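You operate a simulated robot arm through the tools that you are given. There is no shell and no other tool. Be economical: measure what you need, move in short steps, check, and stop when the job is done.

Carry out the task below with a simulated robot arm. There is one attempt and no reset: what you move stays moved.

TASK
Put two of the yellow corner guards from the top of the assembly bench on the solar module there.
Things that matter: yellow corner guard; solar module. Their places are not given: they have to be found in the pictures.

It is judged by the outcome, as a careful person would: the job done as asked, and still so three seconds after it is handed in. It fails if anything else is knocked over, pushed out of place, dropped, spilled or broken.

THE ROBOT
A 7-joint arm with a two-finger parallel gripper, fixed in place. Base frame: the origin is at the foot of the arm, x ahead of it, y to its left, z up; the work surface is at about z = 0. Lengths are in mm, angles in degrees, forces in N, time in s.
With the tool pointing down near the work surface it reaches from about 220 to 580 mm from the base axis. Its first joint turns from -66.0 to 66.0 degrees. Payload 2.5 kg.
Tool frame: the origin (TCP) lies between the finger pads and is the grasp point; the fingertips stand 23 mm ahead of it; z points along the fingers, y is the line along which they close. The gripper opens to 94 mm. The fingers are 38 mm wide and 10 mm thick; the gripper's body (54 by 96 mm) begins 39 mm behind the TCP.
Orientation is that of the tool frame in the base frame, as a unit quaternion [w, x, y, z]. With the fingers straight down and closing along the base's y, the tool's x points along the base's -x, its y along +y and its z along -z.

THE INTERFACE
- The arm moves only by the tool play_rows. Its argument "commands" is a list that holds one entry, the list of rows, each a list of 5 numbers: the opening, from 0 (shut) to 1 (fully open), then the shift along the base's x, y, z in mm, then the turn about the base's z in degrees. In form: [[[jaw, dx, dy, dz, yaw], ...]]. A call has 1 to 20 rows; each row is the pose to reach, as a shift and turn from the pose commanded when the call began. A row lasts 0.2 s, in which the tool goes at most 50 mm and 8.6 degrees; a call with a longer step from one row to the next is refused whole, and so is a gripper value outside its range. A pose out of reach is approached as far as the arm can. The call stops where the force on the tool passes 40 N (or 10 N more than at its start, if that is more) or the arm is blocked; 0.2 s more then pass. The fingers move at their own pace (about 108 mm/s each) and stop on an object; they squeeze with about 29 N. The grip force told is the motor's: it shows also when the fingers shut on nothing. Time passes only in rows, and 0.2 s behind the last, so rows that repeat a pose let the fingers close. It gives the time, the measured TCP pose, the force on the tool (base axes), the opening and the grip force at its end, in the units of the frame above (readings bear some noise), and new pictures: "show" is both (left out), scene, wrist or none.
- Cameras (640 x 400 px; columns grow to the right, rows downward): "scene" is fixed at [120, -421, 511.6]; the picture's right is [0.77, -0.64, 0.00], its down [-0.50, -0.60, -0.62] and it looks along [0.40, 0.48, -0.78] (base axes); focal length 214 px, centre (320, 200). "wrist" rides on the gripper at [-39, 0, -44] in the tool frame; the picture's right is [0.00, -1.00, 0.00], its down [0.97, 0.00, -0.24] and it looks along [0.24, 0.00, 0.97] (tool axes); focal length 218 px, centre (320, 200).
- point_at(camera, pixels): there is no depth. For up to 12 entries [column, row, z] of the newest picture of that camera ("zoom" is the newest enlarged one), the place [x, y] in the base frame at which the ray of that pixel passes the height z, good to about 3 mm, but the place of the scene camera against the robot may be out by one fixed shift of up to 12 mm in any direction. No time passes.
- enlarge(camera, box): a new picture of the part [left, top, right, bottom] of that camera's present view, enlarged. No time passes.
- job_done(): hands the job in; it is judged then, once.

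Work in short steps. Measure before you move; look again where a grasp or a placing could have gone wrong, and mend it. You have 60 turns and 120 pictures in all, the two below and enlarged ones among them. Open the gripper and draw the arm clear of the work before you hand the job in, unless the task says otherwise; then end with one line.

The tools are called after ">>>" by a JSON object that holds its "op" and its "data". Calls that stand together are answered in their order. play_rows: Moves the arm, as the interface text tells. Its arguments: {"type":"object","properties":{"commands":{"type":"array","items":{"type":"array","items":{"type":"array","items":{"type":"number"}}}},"show":{"type":"string","enum":["both","scene","wrist","none"]}},"required":["commands"]} The other tools are called the same way: point_at (camera, pixels) gives the place at which the rays of pixels pass given heights; enlarge (camera, box) takes an enlarged picture of a part of a camera's view; job_done () hands the job in.

At the start:

```text
time_s: 0.0
position: [324.5, 2.4, 302.2]
ee_rot: [0.0, 0.0, 1.0, -0.001]
ft_force: [0.3, 0.3, 0.8]
finger_gap: 94.1
finger_force: 0.0
```

scene: 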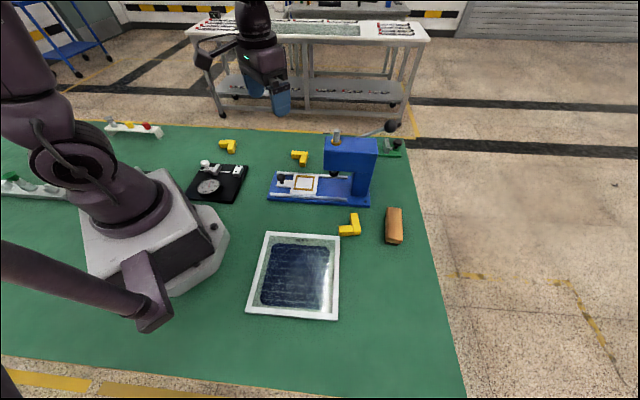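
wrist: 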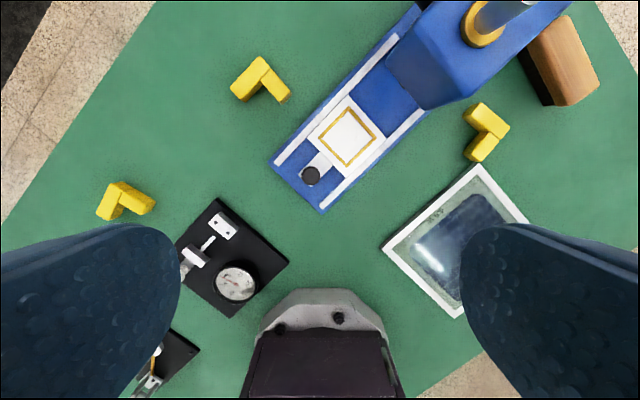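

I see three guards in the scene picture, near (349,226), (299,157) and (228,146), and the module near (297,275). I'll enlarge these and measure them.

>>> {"op": "enlarge", "data": {"camera": "scene", "box": [200, 120, 420, 330]}}

>>> {"op": "enlarge", "data": {"camera": "wrist", "box": [380, 60, 640, 330]}}

>>> {"op": "point_at", "data": {"camera": "wrist", "pixels": [[482, 103, 15], [509, 127, 15], [480, 160, 15], [466, 150, 15], [258, 57, 15], [232, 86, 15], [288, 98, 15], [478, 165, 5], [382, 246, 5], [456, 317, 5], [528, 220, 5], [565, 100, 20]]}}

>>> {"op": "point_at", "data": {"camera": "scene", "pixels": [[266, 232, 5], [341, 237, 5], [338, 320, 5], [247, 312, 5], [353, 214, 15], [360, 233, 15], [340, 235, 15], [307, 152, 15], [292, 152, 15], [306, 165, 15], [228, 146, 15]]}}

```text
1.90 times, centred on (310, 225) of scene
```

zoom: 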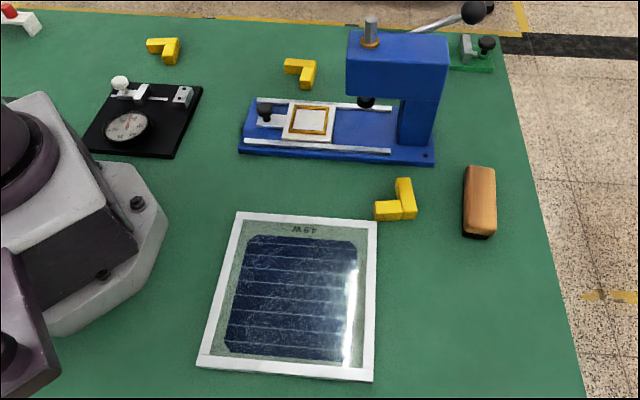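

```text
1.48 times, centred on (510, 195) of wrist
```

zoom: 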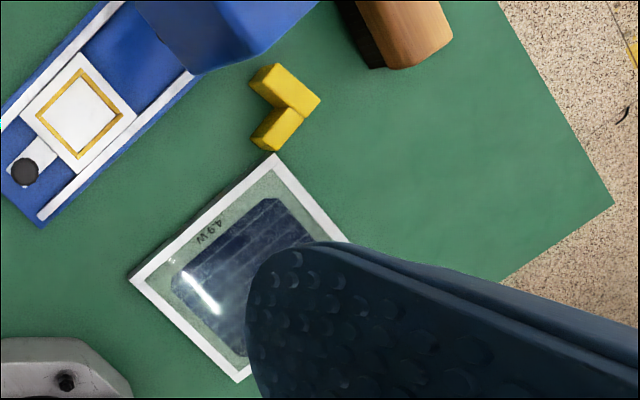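

```text
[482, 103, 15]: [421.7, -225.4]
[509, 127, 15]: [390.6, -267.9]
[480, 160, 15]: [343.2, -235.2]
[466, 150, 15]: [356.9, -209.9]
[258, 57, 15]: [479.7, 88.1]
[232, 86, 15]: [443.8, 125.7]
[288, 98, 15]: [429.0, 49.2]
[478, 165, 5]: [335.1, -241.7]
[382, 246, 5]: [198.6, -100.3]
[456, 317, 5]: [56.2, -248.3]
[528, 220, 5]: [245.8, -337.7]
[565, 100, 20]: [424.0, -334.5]
```

```text
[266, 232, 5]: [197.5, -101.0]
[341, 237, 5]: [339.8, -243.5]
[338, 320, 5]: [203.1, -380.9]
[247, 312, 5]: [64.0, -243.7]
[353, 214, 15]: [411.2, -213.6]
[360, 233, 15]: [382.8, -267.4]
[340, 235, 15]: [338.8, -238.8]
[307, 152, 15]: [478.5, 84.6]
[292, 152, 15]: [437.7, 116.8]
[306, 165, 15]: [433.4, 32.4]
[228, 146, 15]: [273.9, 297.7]
```

The guard nearest the module is at about (385,-240). The module is centred near (200,-242) and turned 45°. I'll move above that guard at a safe height to see it from overhead.

>>> {"op": "play_rows", "data": {"commands": [[[1, 10, -40, 0, 0], [1, 20, -80, 0, 0], [1, 30, -120, 0, 0], [1, 40, -160, -20, 0], [1, 50, -200, -40, 0], [1, 60, -242, -60, 0], [1, 60, -242, -90, 0], [1, 60, -242, -90, 0]]]}}

```text
time_s: 1.8
position: [384.9, -239.4, 211.0]
ee_rot: [0.0, 0.001, 1.0, 0.0]
ft_force: [-0.2, -0.5, 0.1]
finger_gap: 93.9
finger_force: 0.0
```

scene: 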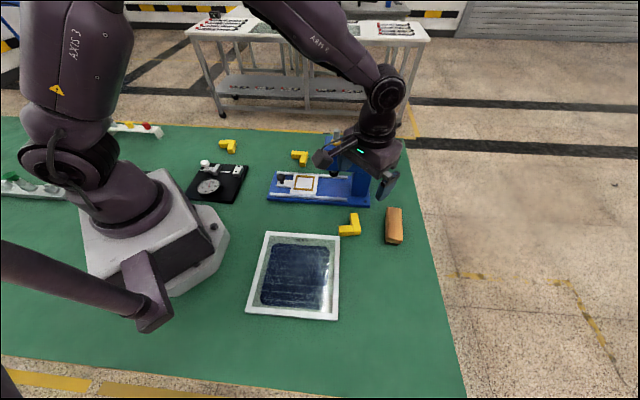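
wrist: 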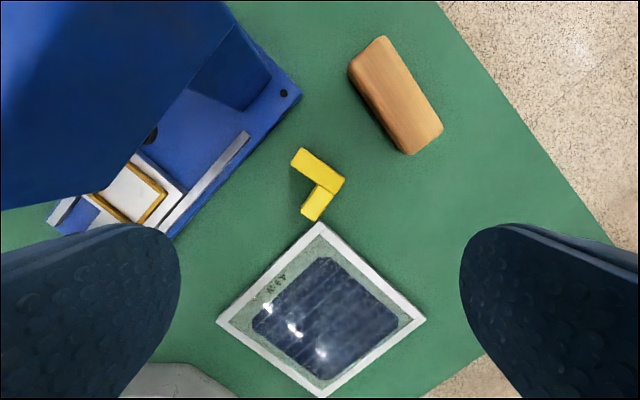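

>>> {"op": "enlarge", "data": {"camera": "wrist", "box": [270, 130, 370, 230]}}

>>> {"op": "point_at", "data": {"camera": "wrist", "pixels": [[299, 147, 15], [345, 180, 15], [317, 221, 0], [318, 222, 5], [426, 319, 5], [217, 320, 5], [320, 397, 5], [302, 92, 5], [230, 5, 100], [300, 95, 0], [440, 125, 20], [250, 130, 10]]}}

```text
4.00 times, centred on (320, 180) of wrist
```

zoom: 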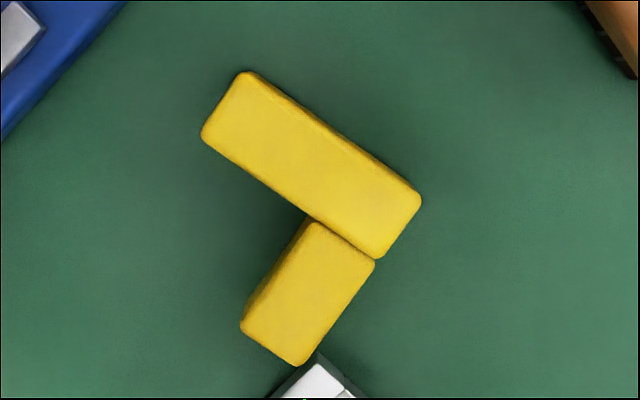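

```text
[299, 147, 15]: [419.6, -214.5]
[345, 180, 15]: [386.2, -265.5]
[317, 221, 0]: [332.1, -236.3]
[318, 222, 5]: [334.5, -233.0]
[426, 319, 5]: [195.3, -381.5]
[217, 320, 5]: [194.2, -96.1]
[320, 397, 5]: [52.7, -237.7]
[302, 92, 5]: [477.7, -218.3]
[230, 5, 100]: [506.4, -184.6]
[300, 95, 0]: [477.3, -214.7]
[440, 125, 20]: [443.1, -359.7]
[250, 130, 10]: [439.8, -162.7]
```

>>> {"op": "point_at", "data": {"camera": "zoom", "pixels": [[245, 72, 15], [203, 135, 15], [378, 258, 15], [420, 200, 15], [311, 166, 15], [311, 166, 20], [298, 365, 15], [242, 325, 15], [375, 262, 15]]}}

>>> {"op": "enlarge", "data": {"camera": "scene", "box": [310, 110, 430, 260]}}

```text
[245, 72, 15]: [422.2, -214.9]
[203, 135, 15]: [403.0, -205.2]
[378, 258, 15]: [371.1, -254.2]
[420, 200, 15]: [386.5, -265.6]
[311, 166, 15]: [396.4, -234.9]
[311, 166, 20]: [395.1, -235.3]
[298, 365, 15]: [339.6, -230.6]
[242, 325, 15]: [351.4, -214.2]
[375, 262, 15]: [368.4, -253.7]
```

```text
2.67 times, centred on (370, 185) of scene
```

zoom: 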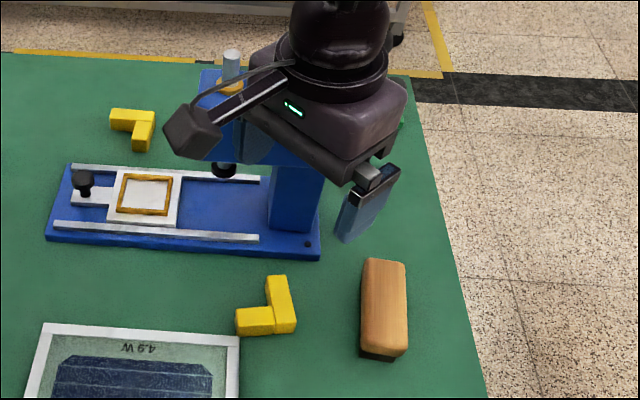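

The guard's long arm is centred at (395.7,-235), about 60 x 21 mm and lying at 56° from x. I'll grip it end to end with yaw -34, coming down in stages.

>>> {"op": "play_rows", "data": {"commands": [[[0.82, 3, 1, 0, -8.5], [0.82, 6, 2, 0, -17], [0.82, 9, 3, 0, -25.5], [0.82, 10.8, 4.4, 0, -34], [0.82, 10.8, 4.4, -40, -34], [0.82, 10.8, 4.4, -80, -34], [0.82, 10.8, 4.4, -120, -34], [0.82, 10.8, 4.4, -120, -34]]]}}

```text
time_s: 3.6
position: [396.2, -235.7, 91.8]
ee_rot: [0.0, 0.292, 0.956, 0.0]
ft_force: [-0.3, 0.5, 0.9]
finger_gap: 77.0
finger_force: 0.0
```

scene: 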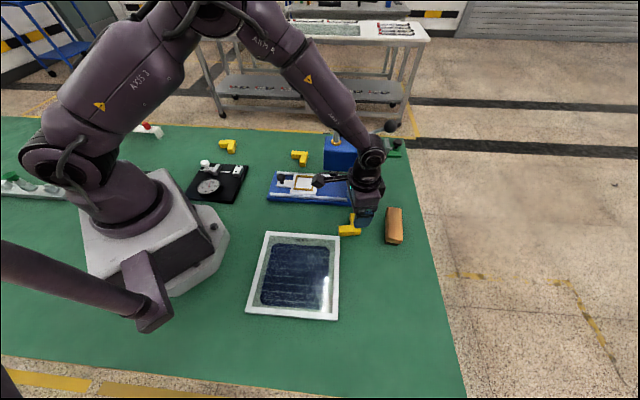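
wrist: 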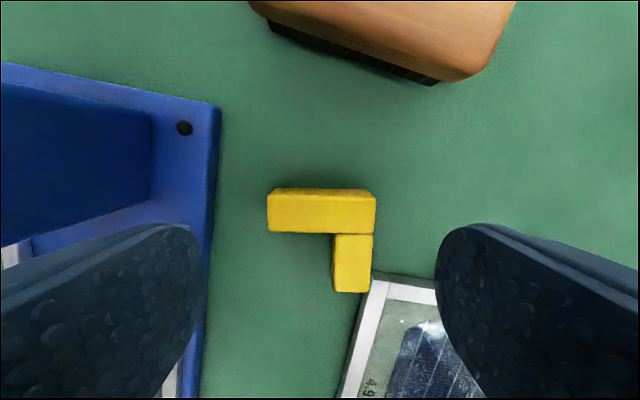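

Aligned: the long arm lies along the jaw line, and the fingers clear the press base and the module. I'll descend and grip.

>>> {"op": "play_rows", "data": {"commands": [[[0.82, 0, 0, -30, 0], [0.82, 0, 0, -50, 0], [0.82, 0, 0, -64, 0], [0.82, 0, 0, -64, 0], [0.4, 0, 0, -64, 0], [0.4, 0, 0, -64, 0], [0.4, 0, 0, -64, 0]]]}}

```text
time_s: 5.2
position: [395.8, -234.7, 27.8]
ee_rot: [-0.001, 0.293, 0.956, 0.0]
ft_force: [0.1, 0.1, 0.6]
finger_gap: 58.8
finger_force: 29.4
```

scene: 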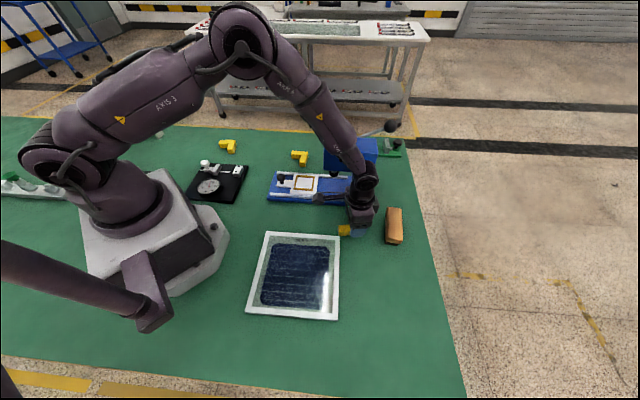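
wrist: 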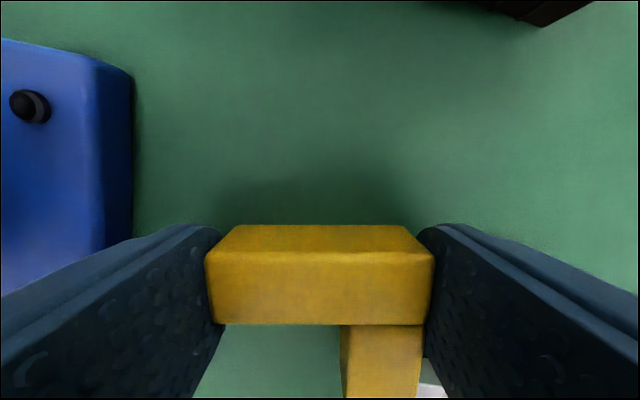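

The gap is 58.8 with grip force, so the guard is held. I'll lift it and carry it over the module.

>>> {"op": "play_rows", "data": {"commands": [[[0.4, 0, 0, 30, 0], [0.4, 0, 0, 65, 0], [0.4, 0, 0, 100, 0], [0.4, -30, -15, 100, -2], [0.4, -65, -32, 100, -4], [0.4, -100, -50, 100, -6], [0.4, -140, -70, 100, -8], [0.4, -183, -89, 100, -10], [0.4, -183, -89, 80, -10], [0.4, -183, -89, 80, -10]]]}}

```text
time_s: 7.4
position: [213.8, -324.6, 110.2]
ee_rot: [0.0, 0.375, 0.927, 0.0]
ft_force: [0.5, -0.1, -0.2]
finger_gap: 58.8
finger_force: 29.5
```

scene: 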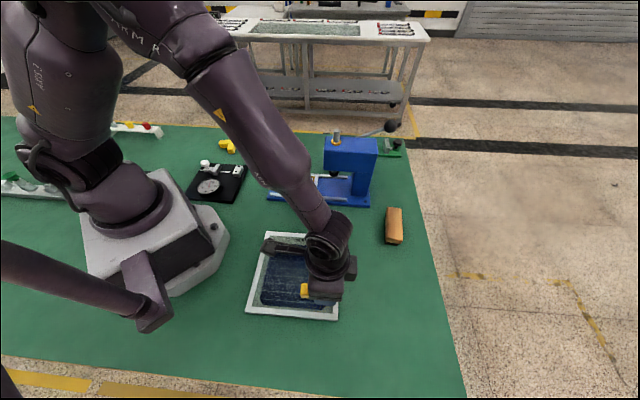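
wrist: 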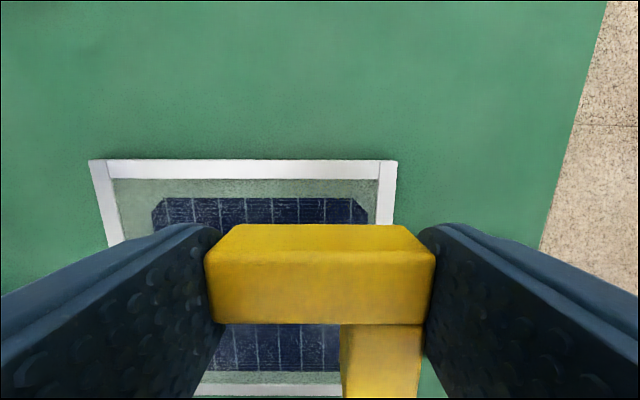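

>>> {"op": "point_at", "data": {"camera": "wrist", "pixels": [[397, 160, 8], [89, 160, 8], [378, 180, 8], [378, 222, 8], [395, 220, 8], [260, 397, 8], [260, 385, 8]]}}

>>> {"op": "enlarge", "data": {"camera": "wrist", "box": [340, 140, 440, 240]}}

>>> {"op": "enlarge", "data": {"camera": "scene", "box": [230, 220, 370, 330]}}

```text
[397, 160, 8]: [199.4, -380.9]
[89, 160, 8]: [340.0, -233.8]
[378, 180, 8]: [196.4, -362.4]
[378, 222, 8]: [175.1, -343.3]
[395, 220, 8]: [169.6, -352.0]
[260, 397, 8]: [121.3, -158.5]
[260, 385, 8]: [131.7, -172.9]
```

```text
4.00 times, centred on (390, 190) of wrist
```

zoom: 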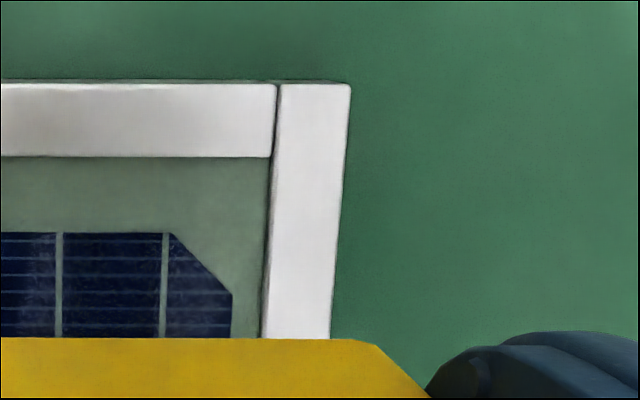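

```text
3.64 times, centred on (300, 275) of scene
```

zoom: 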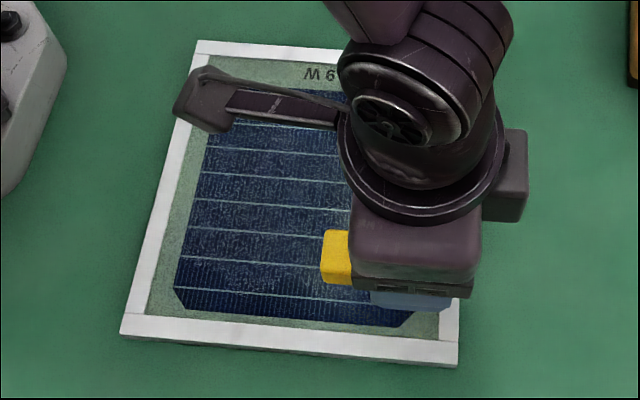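

Module edges line up with the guard. The inner frame corner is near (196,-362). I'll shift 6 mm inward and come down to just above the surface.

>>> {"op": "play_rows", "data": {"commands": [[[0.4, 0, 6, -20, 0], [0.4, 0, 6, -40, 0], [0.4, 0, 6, -58, 0], [0.4, 0, 6, -68, 0], [0.4, 0, 6, -68, 0]]]}}

>>> {"op": "enlarge", "data": {"camera": "scene", "box": [270, 260, 370, 330]}}

```text
time_s: 8.6
position: [212.8, -318.1, 41.0]
ee_rot: [-0.001, 0.375, 0.927, 0.0]
ft_force: [-1.1, 3.6, 11.8]
finger_gap: 59.2
finger_force: 28.6
```

scene: 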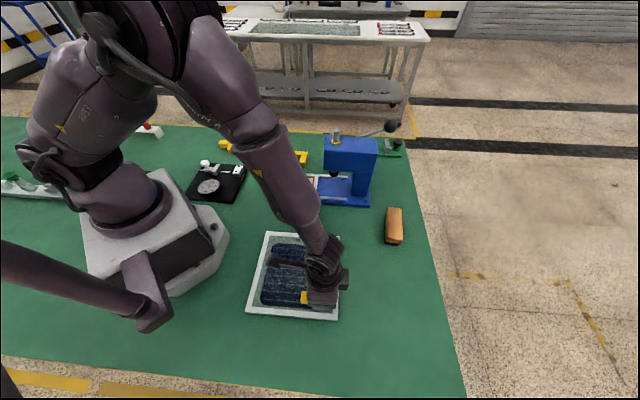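
wrist: 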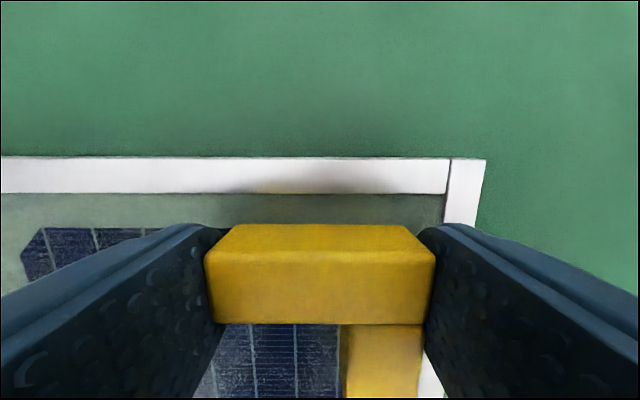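

```text
5.71 times, centred on (320, 295) of scene
```

zoom: 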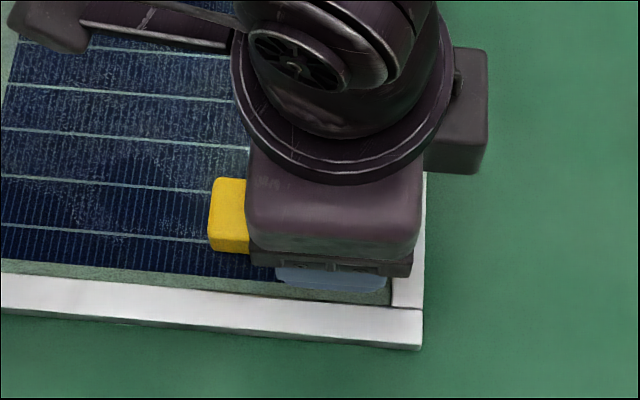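

>>> {"op": "point_at", "data": {"camera": "wrist", "pixels": [[447, 195, 14], [441, 228, 14], [484, 161, 14], [423, 390, 14], [150, 193, 14], [390, 193, 14]]}}

>>> {"op": "enlarge", "data": {"camera": "wrist", "box": [380, 150, 500, 400]}}

```text
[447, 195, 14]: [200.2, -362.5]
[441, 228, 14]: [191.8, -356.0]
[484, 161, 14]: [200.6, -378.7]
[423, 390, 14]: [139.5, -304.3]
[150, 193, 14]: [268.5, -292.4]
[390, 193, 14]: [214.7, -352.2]
```

```text
1.60 times, centred on (440, 275) of wrist
```

zoom: 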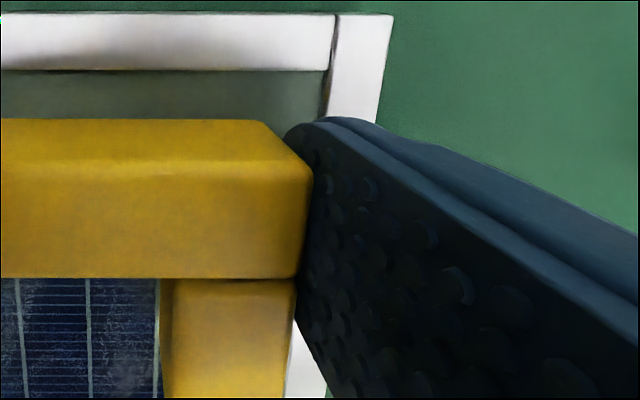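

Contact came at z≈41. The outer finger is right beside the frame, so I'll lift, move 12 mm further inward and come down gently.

>>> {"op": "play_rows", "data": {"commands": [[[0.4, 0, 0, 12, 0], [0.4, 8.3, 8.6, 12, 0], [0.4, 8.3, 8.6, 12, 0], [0.4, 8.3, 8.6, 6, 0], [0.4, 8.3, 8.6, 3, 0], [0.4, 8.3, 8.6, 2, 0], [0.4, 8.3, 8.6, 2, 0]]], "show": "wrist"}}

```text
time_s: 10.2
position: [220.6, -309.7, 41.6]
ee_rot: [0.0, 0.374, 0.927, 0.0]
ft_force: [-0.5, 0.2, -0.5]
finger_gap: 58.9
finger_force: 28.7
```

wrist: 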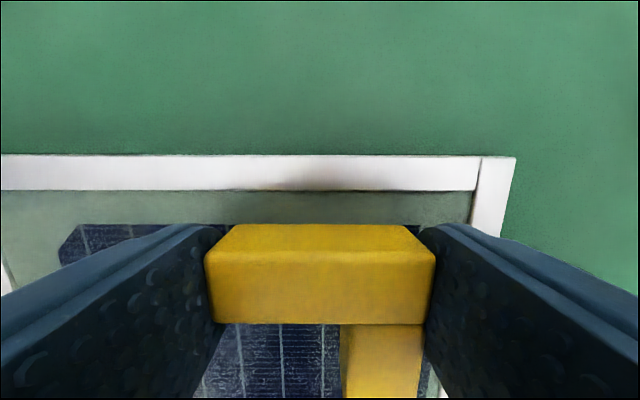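

>>> {"op": "play_rows", "data": {"commands": [[[0.4, 0, 0, -1, 0], [0.4, 0, 0, -2, 0], [0.4, 0, 0, -2, 0]]], "show": "none"}}

```text
time_s: 11.0
position: [219.8, -308.7, 40.4]
ee_rot: [0.0, 0.375, 0.927, 0.0]
ft_force: [-1.1, 0.5, 1.3]
finger_gap: 58.6
finger_force: 29.5
```

>>> {"op": "play_rows", "data": {"commands": [[[0.4, 0, 0, -1, 0], [0.4, 0, 0, -1, 0]]], "show": "none"}}

```text
time_s: 11.6
position: [219.8, -308.6, 39.4]
ee_rot: [0.0, 0.375, 0.927, 0.0]
ft_force: [-2.1, 3.0, 15.4]
finger_gap: 59.3
finger_force: 28.6
```

Contact at about 39.7 (15 N). I'll ease off, open slightly and rise straight up.

>>> {"op": "play_rows", "data": {"commands": [[[0.4, 0, 0, 0.6, 0], [0.4, 0, 0, 0.6, 0], [0.72, 0, 0, 0.6, 0], [0.72, 0, 0, 0.6, 0], [0.72, 0, 0, 12, 0], [0.72, 0, 0, 40, 0], [0.72, 0, 0, 80, 0], [0.72, 0, 0, 120, 0], [0.72, 0, 0, 120, 0]]]}}

```text
time_s: 13.6
position: [220.7, -307.6, 160.3]
ee_rot: [0.0, 0.374, 0.927, 0.0]
ft_force: [-0.1, 0.9, 0.3]
finger_gap: 67.8
finger_force: 0.0
```

scene: 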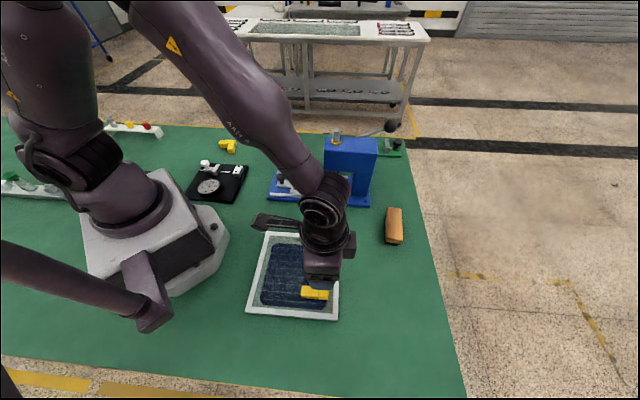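
wrist: 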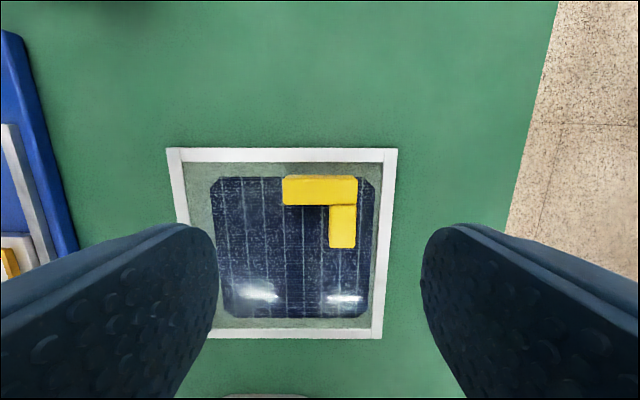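

The first guard rests on the glass. Next is the guard near (274,298), which has more open space around it. I'll go there high, by way of the start pose.

>>> {"op": "play_rows", "data": {"commands": [[[0.8, 0, 0, 45, 0], [0.8, 0, 0, 90, 0], [0.8, 0, 0, 140, 0], [0.8, 15, 44, 140, 6], [0.8, 30, 88, 140, 12], [0.8, 45, 132, 140, 18], [0.8, 60, 176, 140, 24], [0.8, 75, 220, 140, 30], [0.8, 90, 264, 140, 36], [0.8, 104, 308, 140, 44], [0.8, 98, 350, 140, 44], [0.8, 92, 392, 140, 44], [0.8, 86, 434, 140, 44], [0.8, 78, 476, 140, 44], [0.8, 68, 518, 140, 44], [0.8, 58, 560, 140, 44], [0.8, 50, 600, 120, 44], [0.8, 50, 602, 80, 44], [0.8, 50, 602, 80, 44]]]}}

```text
time_s: 17.6
position: [271.0, 292.4, 237.9]
ee_rot: [0.0, 0.0, 1.0, -0.001]
ft_force: [-0.1, 0.1, -0.4]
finger_gap: 75.3
finger_force: 0.1
```

scene: 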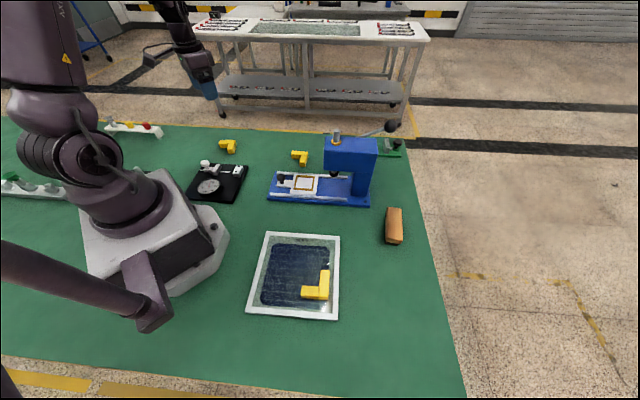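
wrist: 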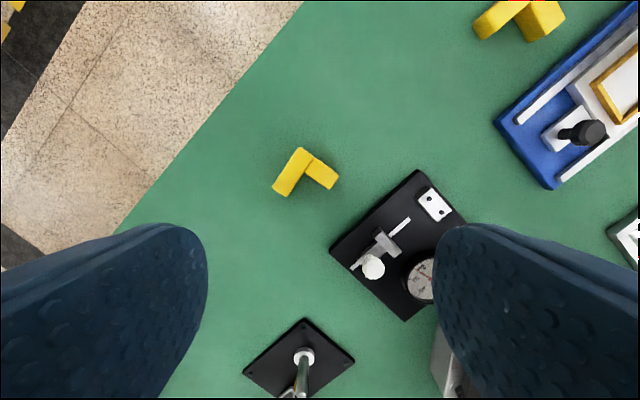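

>>> {"op": "enlarge", "data": {"camera": "wrist", "box": [225, 125, 385, 225]}}

>>> {"op": "point_at", "data": {"camera": "wrist", "pixels": [[305, 320, 5], [300, 390, 5], [418, 170, 10], [330, 250, 10], [299, 148, 18], [340, 175, 18], [273, 185, 18], [373, 265, 20]]}}

>>> {"op": "enlarge", "data": {"camera": "scene", "box": [90, 100, 260, 210]}}

```text
4.00 times, centred on (305, 175) of wrist
```

zoom: 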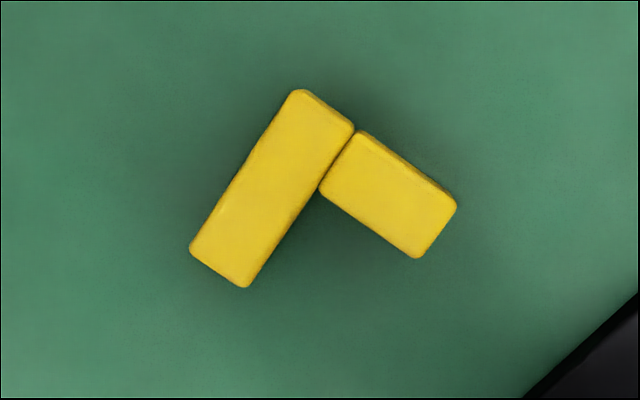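

```text
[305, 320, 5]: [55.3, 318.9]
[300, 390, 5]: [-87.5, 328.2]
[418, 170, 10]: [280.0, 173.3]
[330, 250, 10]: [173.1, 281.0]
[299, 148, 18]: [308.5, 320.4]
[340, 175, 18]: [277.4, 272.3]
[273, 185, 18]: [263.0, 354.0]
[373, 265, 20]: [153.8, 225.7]
```

```text
3.64 times, centred on (175, 155) of scene
```

zoom: 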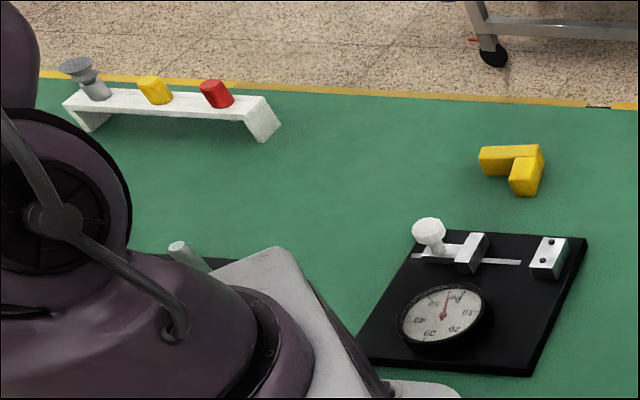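

>>> {"op": "point_at", "data": {"camera": "wrist", "pixels": [[300, 147.5, 20], [313.5, 158, 20], [286.25, 196.75, 20], [272.5, 186.75, 20], [293, 172.3, 20]]}}

```text
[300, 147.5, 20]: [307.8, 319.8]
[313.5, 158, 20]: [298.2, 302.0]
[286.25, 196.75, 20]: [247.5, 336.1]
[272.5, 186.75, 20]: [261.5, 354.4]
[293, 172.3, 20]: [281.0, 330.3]
```

The long arm is centred near (279.5,328.5) at 144.7°. I'll turn +54.7, centre over it and descend to z≈92 to check.

>>> {"op": "play_rows", "data": {"commands": [[[0.82, 2, 6, 0, 8], [0.82, 3, 12, 0, 16], [0.82, 4, 18, 0, 24], [0.82, 5, 24, 0, 32], [0.82, 6, 30, 0, 40], [0.82, 7, 33, 0, 48], [0.82, 8.5, 36, 0, 54.7], [0.82, 8.5, 36, -45, 54.7], [0.82, 8.5, 36, -90, 54.7], [0.82, 8.5, 36, -146, 54.7], [0.82, 8.5, 36, -146, 54.7]]]}}

```text
refused: row 10 steps farther than a row can; nothing moved
```

>>> {"op": "play_rows", "data": {"commands": [[[0.82, 2, 6, 0, 8], [0.82, 3, 12, 0, 16], [0.82, 4, 18, 0, 24], [0.82, 5, 24, 0, 32], [0.82, 6, 30, 0, 40], [0.82, 7, 33, 0, 48], [0.82, 8.5, 36, 0, 54.7], [0.82, 8.5, 36, -45, 54.7], [0.82, 8.5, 36, -90, 54.7], [0.82, 8.5, 36, -125, 54.7], [0.82, 8.5, 36, -146, 54.7], [0.82, 8.5, 36, -146, 54.7]]]}}

```text
time_s: 20.2
position: [280.1, 329.6, 93.3]
ee_rot: [0.0, -0.459, 0.888, 0.0]
ft_force: [0.2, 0.1, -0.2]
finger_gap: 77.1
finger_force: 0.1
```

scene: 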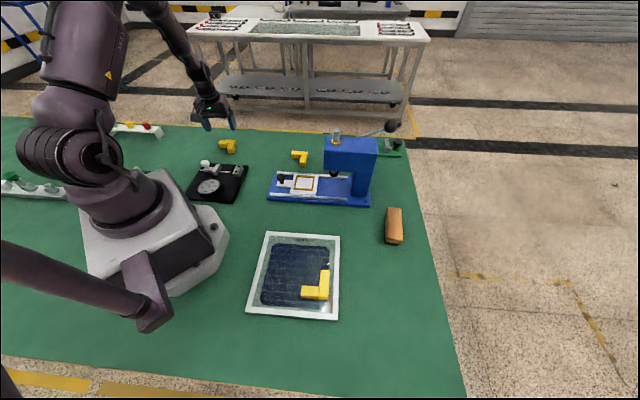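
wrist: 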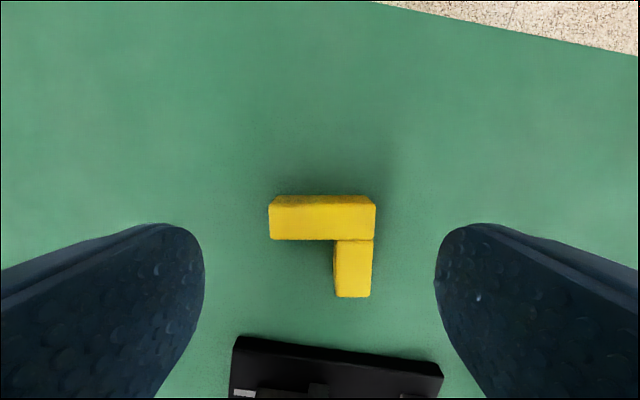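

Aligned as for the first guard, about 3 mm off along the camera's down direction. I'll correct that, descend and grip.

>>> {"op": "play_rows", "data": {"commands": [[[0.82, -1.7, -2.5, -30, 0], [0.82, -1.7, -2.5, -50, 0], [0.82, -1.7, -2.5, -65, 0], [0.82, -1.7, -2.5, -65, 0], [0.4, -1.7, -2.5, -65, 0], [0.4, -1.7, -2.5, -65, 0], [0.4, -1.7, -2.5, -65, 0], [0.4, -1.7, -2.5, -30, 0], [0.4, -1.7, -2.5, 10, 0], [0.4, -1.7, -2.5, 10, 0]]]}}

```text
time_s: 22.4
position: [276.0, 329.1, 106.1]
ee_rot: [0.0, -0.459, 0.888, 0.0]
ft_force: [-0.1, -0.6, -0.2]
finger_gap: 58.7
finger_force: 29.0
```

scene: 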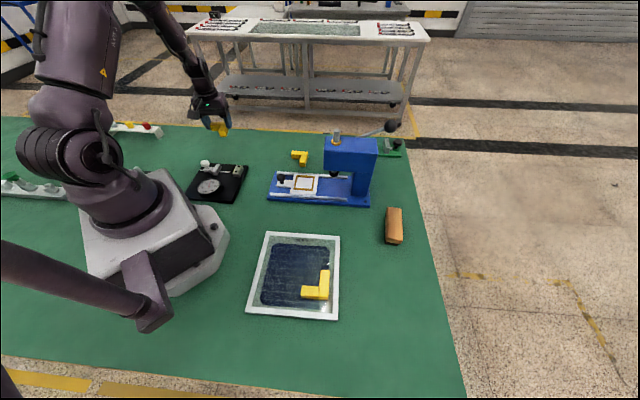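
wrist: 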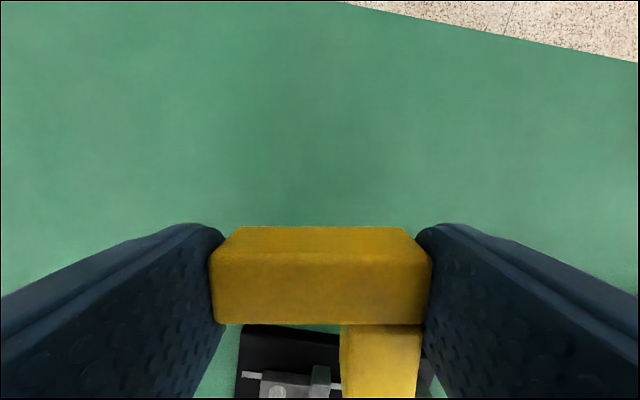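

Held. I'll carry it high by way of the front to above the module's +x corner.

>>> {"op": "play_rows", "data": {"commands": [[[0.4, 0, 0, 49, 0], [0.4, 0, 0, 98, 0], [0.4, 0, 0, 147, 0], [0.4, 0, 0, 195, 0], [0.4, 8, -46, 195, 0], [0.4, 16, -92, 195, 0], [0.4, 24, -138, 195, -1], [0.4, 32, -184, 195, -2], [0.4, 40, -230, 195, -3], [0.4, 46, -276, 195, -4], [0.4, 48, -322, 195, -5], [0.4, 38, -367, 195, -6], [0.4, 25, -411, 195, -7], [0.4, 12, -455, 195, -8], [0.4, 0, -499, 195, -8.7], [0.4, -13, -542.6, 195, -8.7], [0.4, -13, -542.6, 150, -8.7], [0.4, -13, -542.6, 102, -8.7], [0.4, -13, -542.6, 55, -8.7], [0.4, -13, -542.6, 55, -8.7]]]}}

```text
time_s: 26.6
position: [267.5, -216.9, 157.1]
ee_rot: [0.0, -0.391, 0.92, 0.001]
ft_force: [-0.1, -0.1, 0.1]
finger_gap: 58.7
finger_force: 28.9
```

scene: 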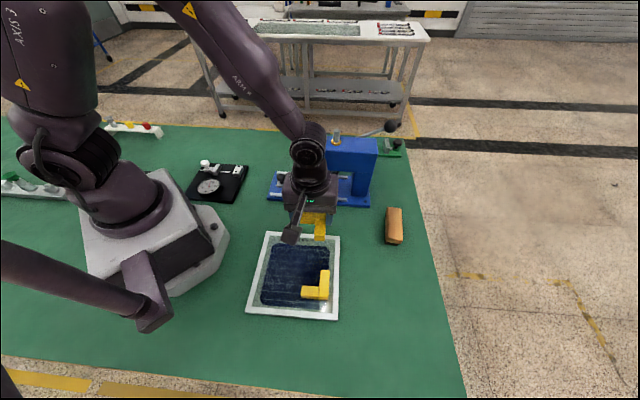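
wrist: 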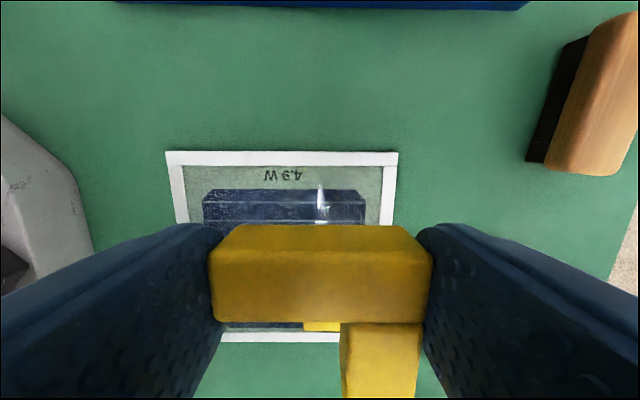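

>>> {"op": "point_at", "data": {"camera": "wrist", "pixels": [[398, 153, 14], [165, 152, 14], [381, 167, 14], [304, 330, 12], [320, 322, 30]]}}

>>> {"op": "enlarge", "data": {"camera": "scene", "box": [240, 170, 400, 330]}}

```text
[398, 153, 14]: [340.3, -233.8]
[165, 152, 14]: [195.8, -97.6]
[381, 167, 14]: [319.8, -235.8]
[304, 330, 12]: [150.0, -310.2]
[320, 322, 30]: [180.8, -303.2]
```

```text
2.50 times, centred on (320, 250) of scene
```

zoom: 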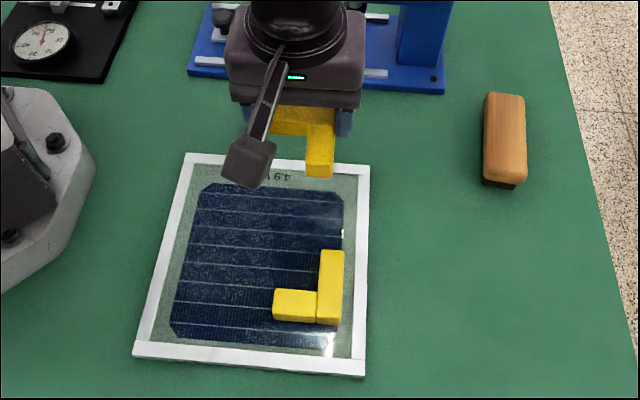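

Clearances are good: 14–23 mm to the frame and about 23 mm to the first guard. I'll descend to just above the glass.

>>> {"op": "play_rows", "data": {"commands": [[[0.4, 0, 0, -40, 0], [0.4, 0, 0, -80, 0], [0.4, 0, 0, -105, 0], [0.4, 0, 0, -114, 0], [0.4, 0, 0, -116.5, 0], [0.4, 0, 0, -116.5, 0]]]}}

```text
time_s: 28.0
position: [265.7, -214.9, 41.9]
ee_rot: [0.0, -0.39, 0.921, 0.0]
ft_force: [0.9, 0.2, -0.6]
finger_gap: 58.8
finger_force: 29.1
```

scene: 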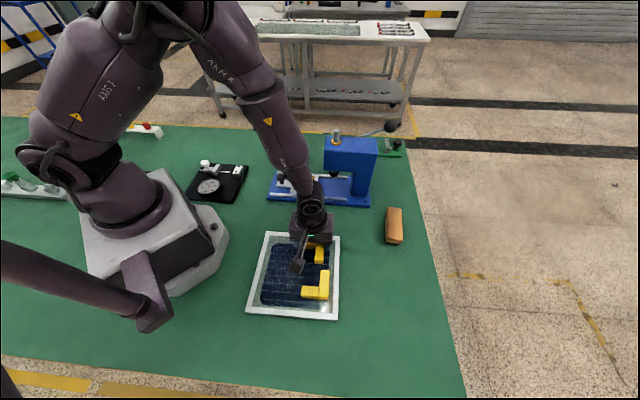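
wrist: 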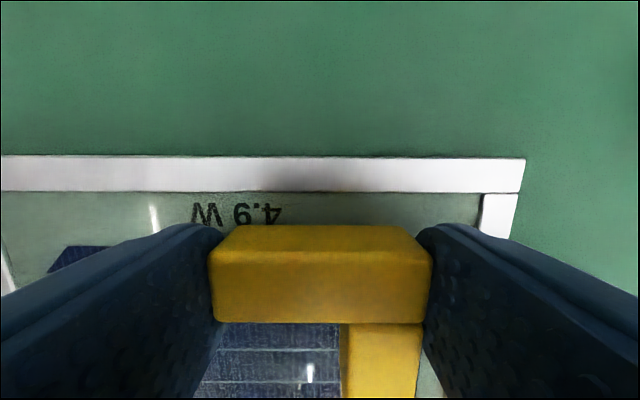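

Clear of the frame. I'll lower the last couple of millimetres.

>>> {"op": "play_rows", "data": {"commands": [[[0.4, 0, 0, -1, 0], [0.4, 0, 0, -2, 0], [0.4, 0, 0, -2, 0]]], "show": "none"}}

```text
time_s: 28.8
position: [265.5, -216.6, 41.5]
ee_rot: [0.0, -0.392, 0.92, -0.001]
ft_force: [-5.9, 5.7, 36.9]
finger_gap: 58.5
finger_force: 29.5
```

Contact came a little earlier here (37 N), so I'll ease up before releasing.

>>> {"op": "play_rows", "data": {"commands": [[[0.4, 0, 0, 1, 0], [0.4, 0, 0, 1.2, 0], [0.4, 0, 0, 1.2, 0]]]}}

```text
time_s: 29.6
position: [265.4, -215.3, 41.2]
ee_rot: [0.001, -0.391, 0.921, -0.001]
ft_force: [1.8, -2.3, 6.4]
finger_gap: 58.5
finger_force: 28.8
```

scene: 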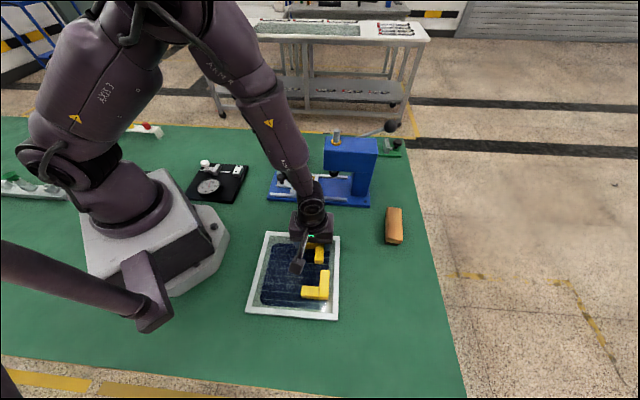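
wrist: 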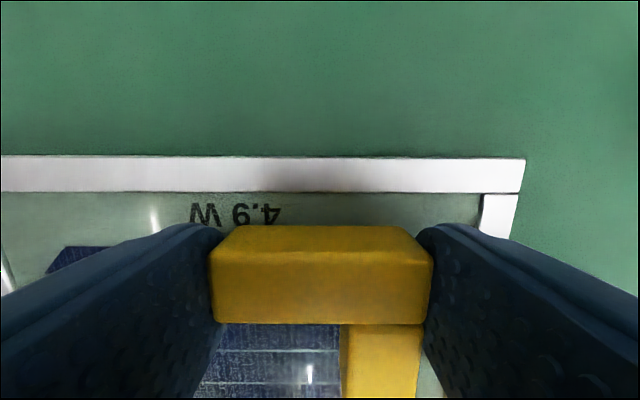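

Light contact of 6 N. I'll release with a small opening, rise and draw clear.

>>> {"op": "play_rows", "data": {"commands": [[[0.72, 0, 0, 0, 0], [0.72, 0, 0, 0, 0], [0.72, 0, 0, 12, 0], [0.72, 0, 0, 50, 0], [0.72, 0, 0, 98, 0], [0.72, 0, 0, 146, 0], [0.72, 0, 0, 194, 0], [0.72, 0, 0, 240, 0], [0.9, 12, 40, 250, 0], [1, 25, 80, 255, -4], [1, 37, 120, 258, -8], [1, 50, 165, 260, -12], [1, 60, 212, 260, -16], [1, 60, 212, 260, -16]]]}}

>>> {"op": "enlarge", "data": {"camera": "scene", "box": [200, 120, 420, 330]}}

```text
time_s: 32.6
position: [325.8, -5.6, 300.4]
ee_rot: [0.0, -0.259, 0.966, 0.0]
ft_force: [-0.2, -0.8, 0.3]
finger_gap: 94.0
finger_force: 0.2
```

scene: 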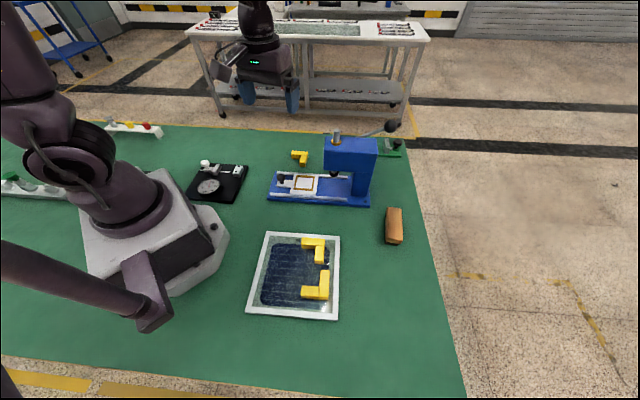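
wrist: 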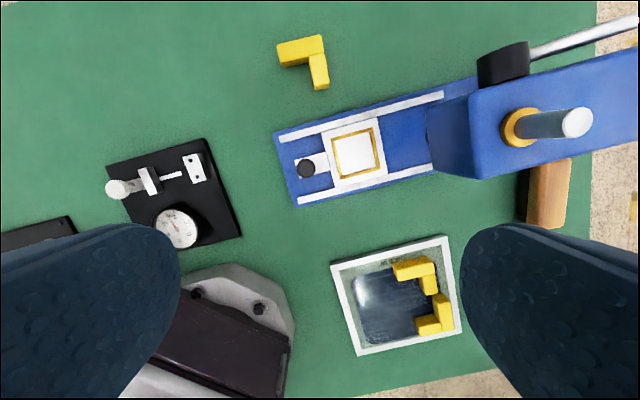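

```text
1.90 times, centred on (310, 225) of scene
```

zoom: 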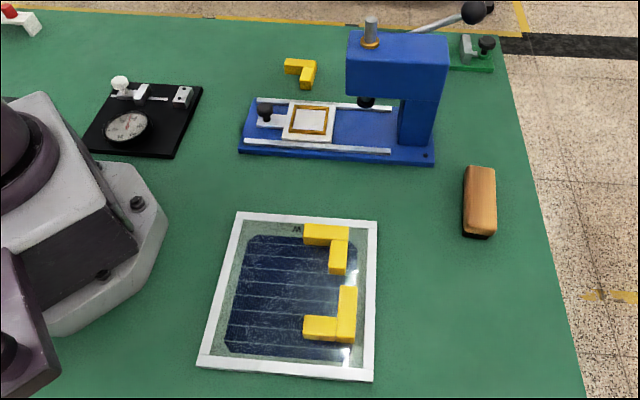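

Both guards lie flat on the module. The module and everything else are where they were, and the arm is clear.

>>> {"op": "job_done", "data": {}}

```text
The job is handed in.
```

Two yellow corner guards now rest on the solar module, the third is untouched, nothing else moved, and the job is handed in.
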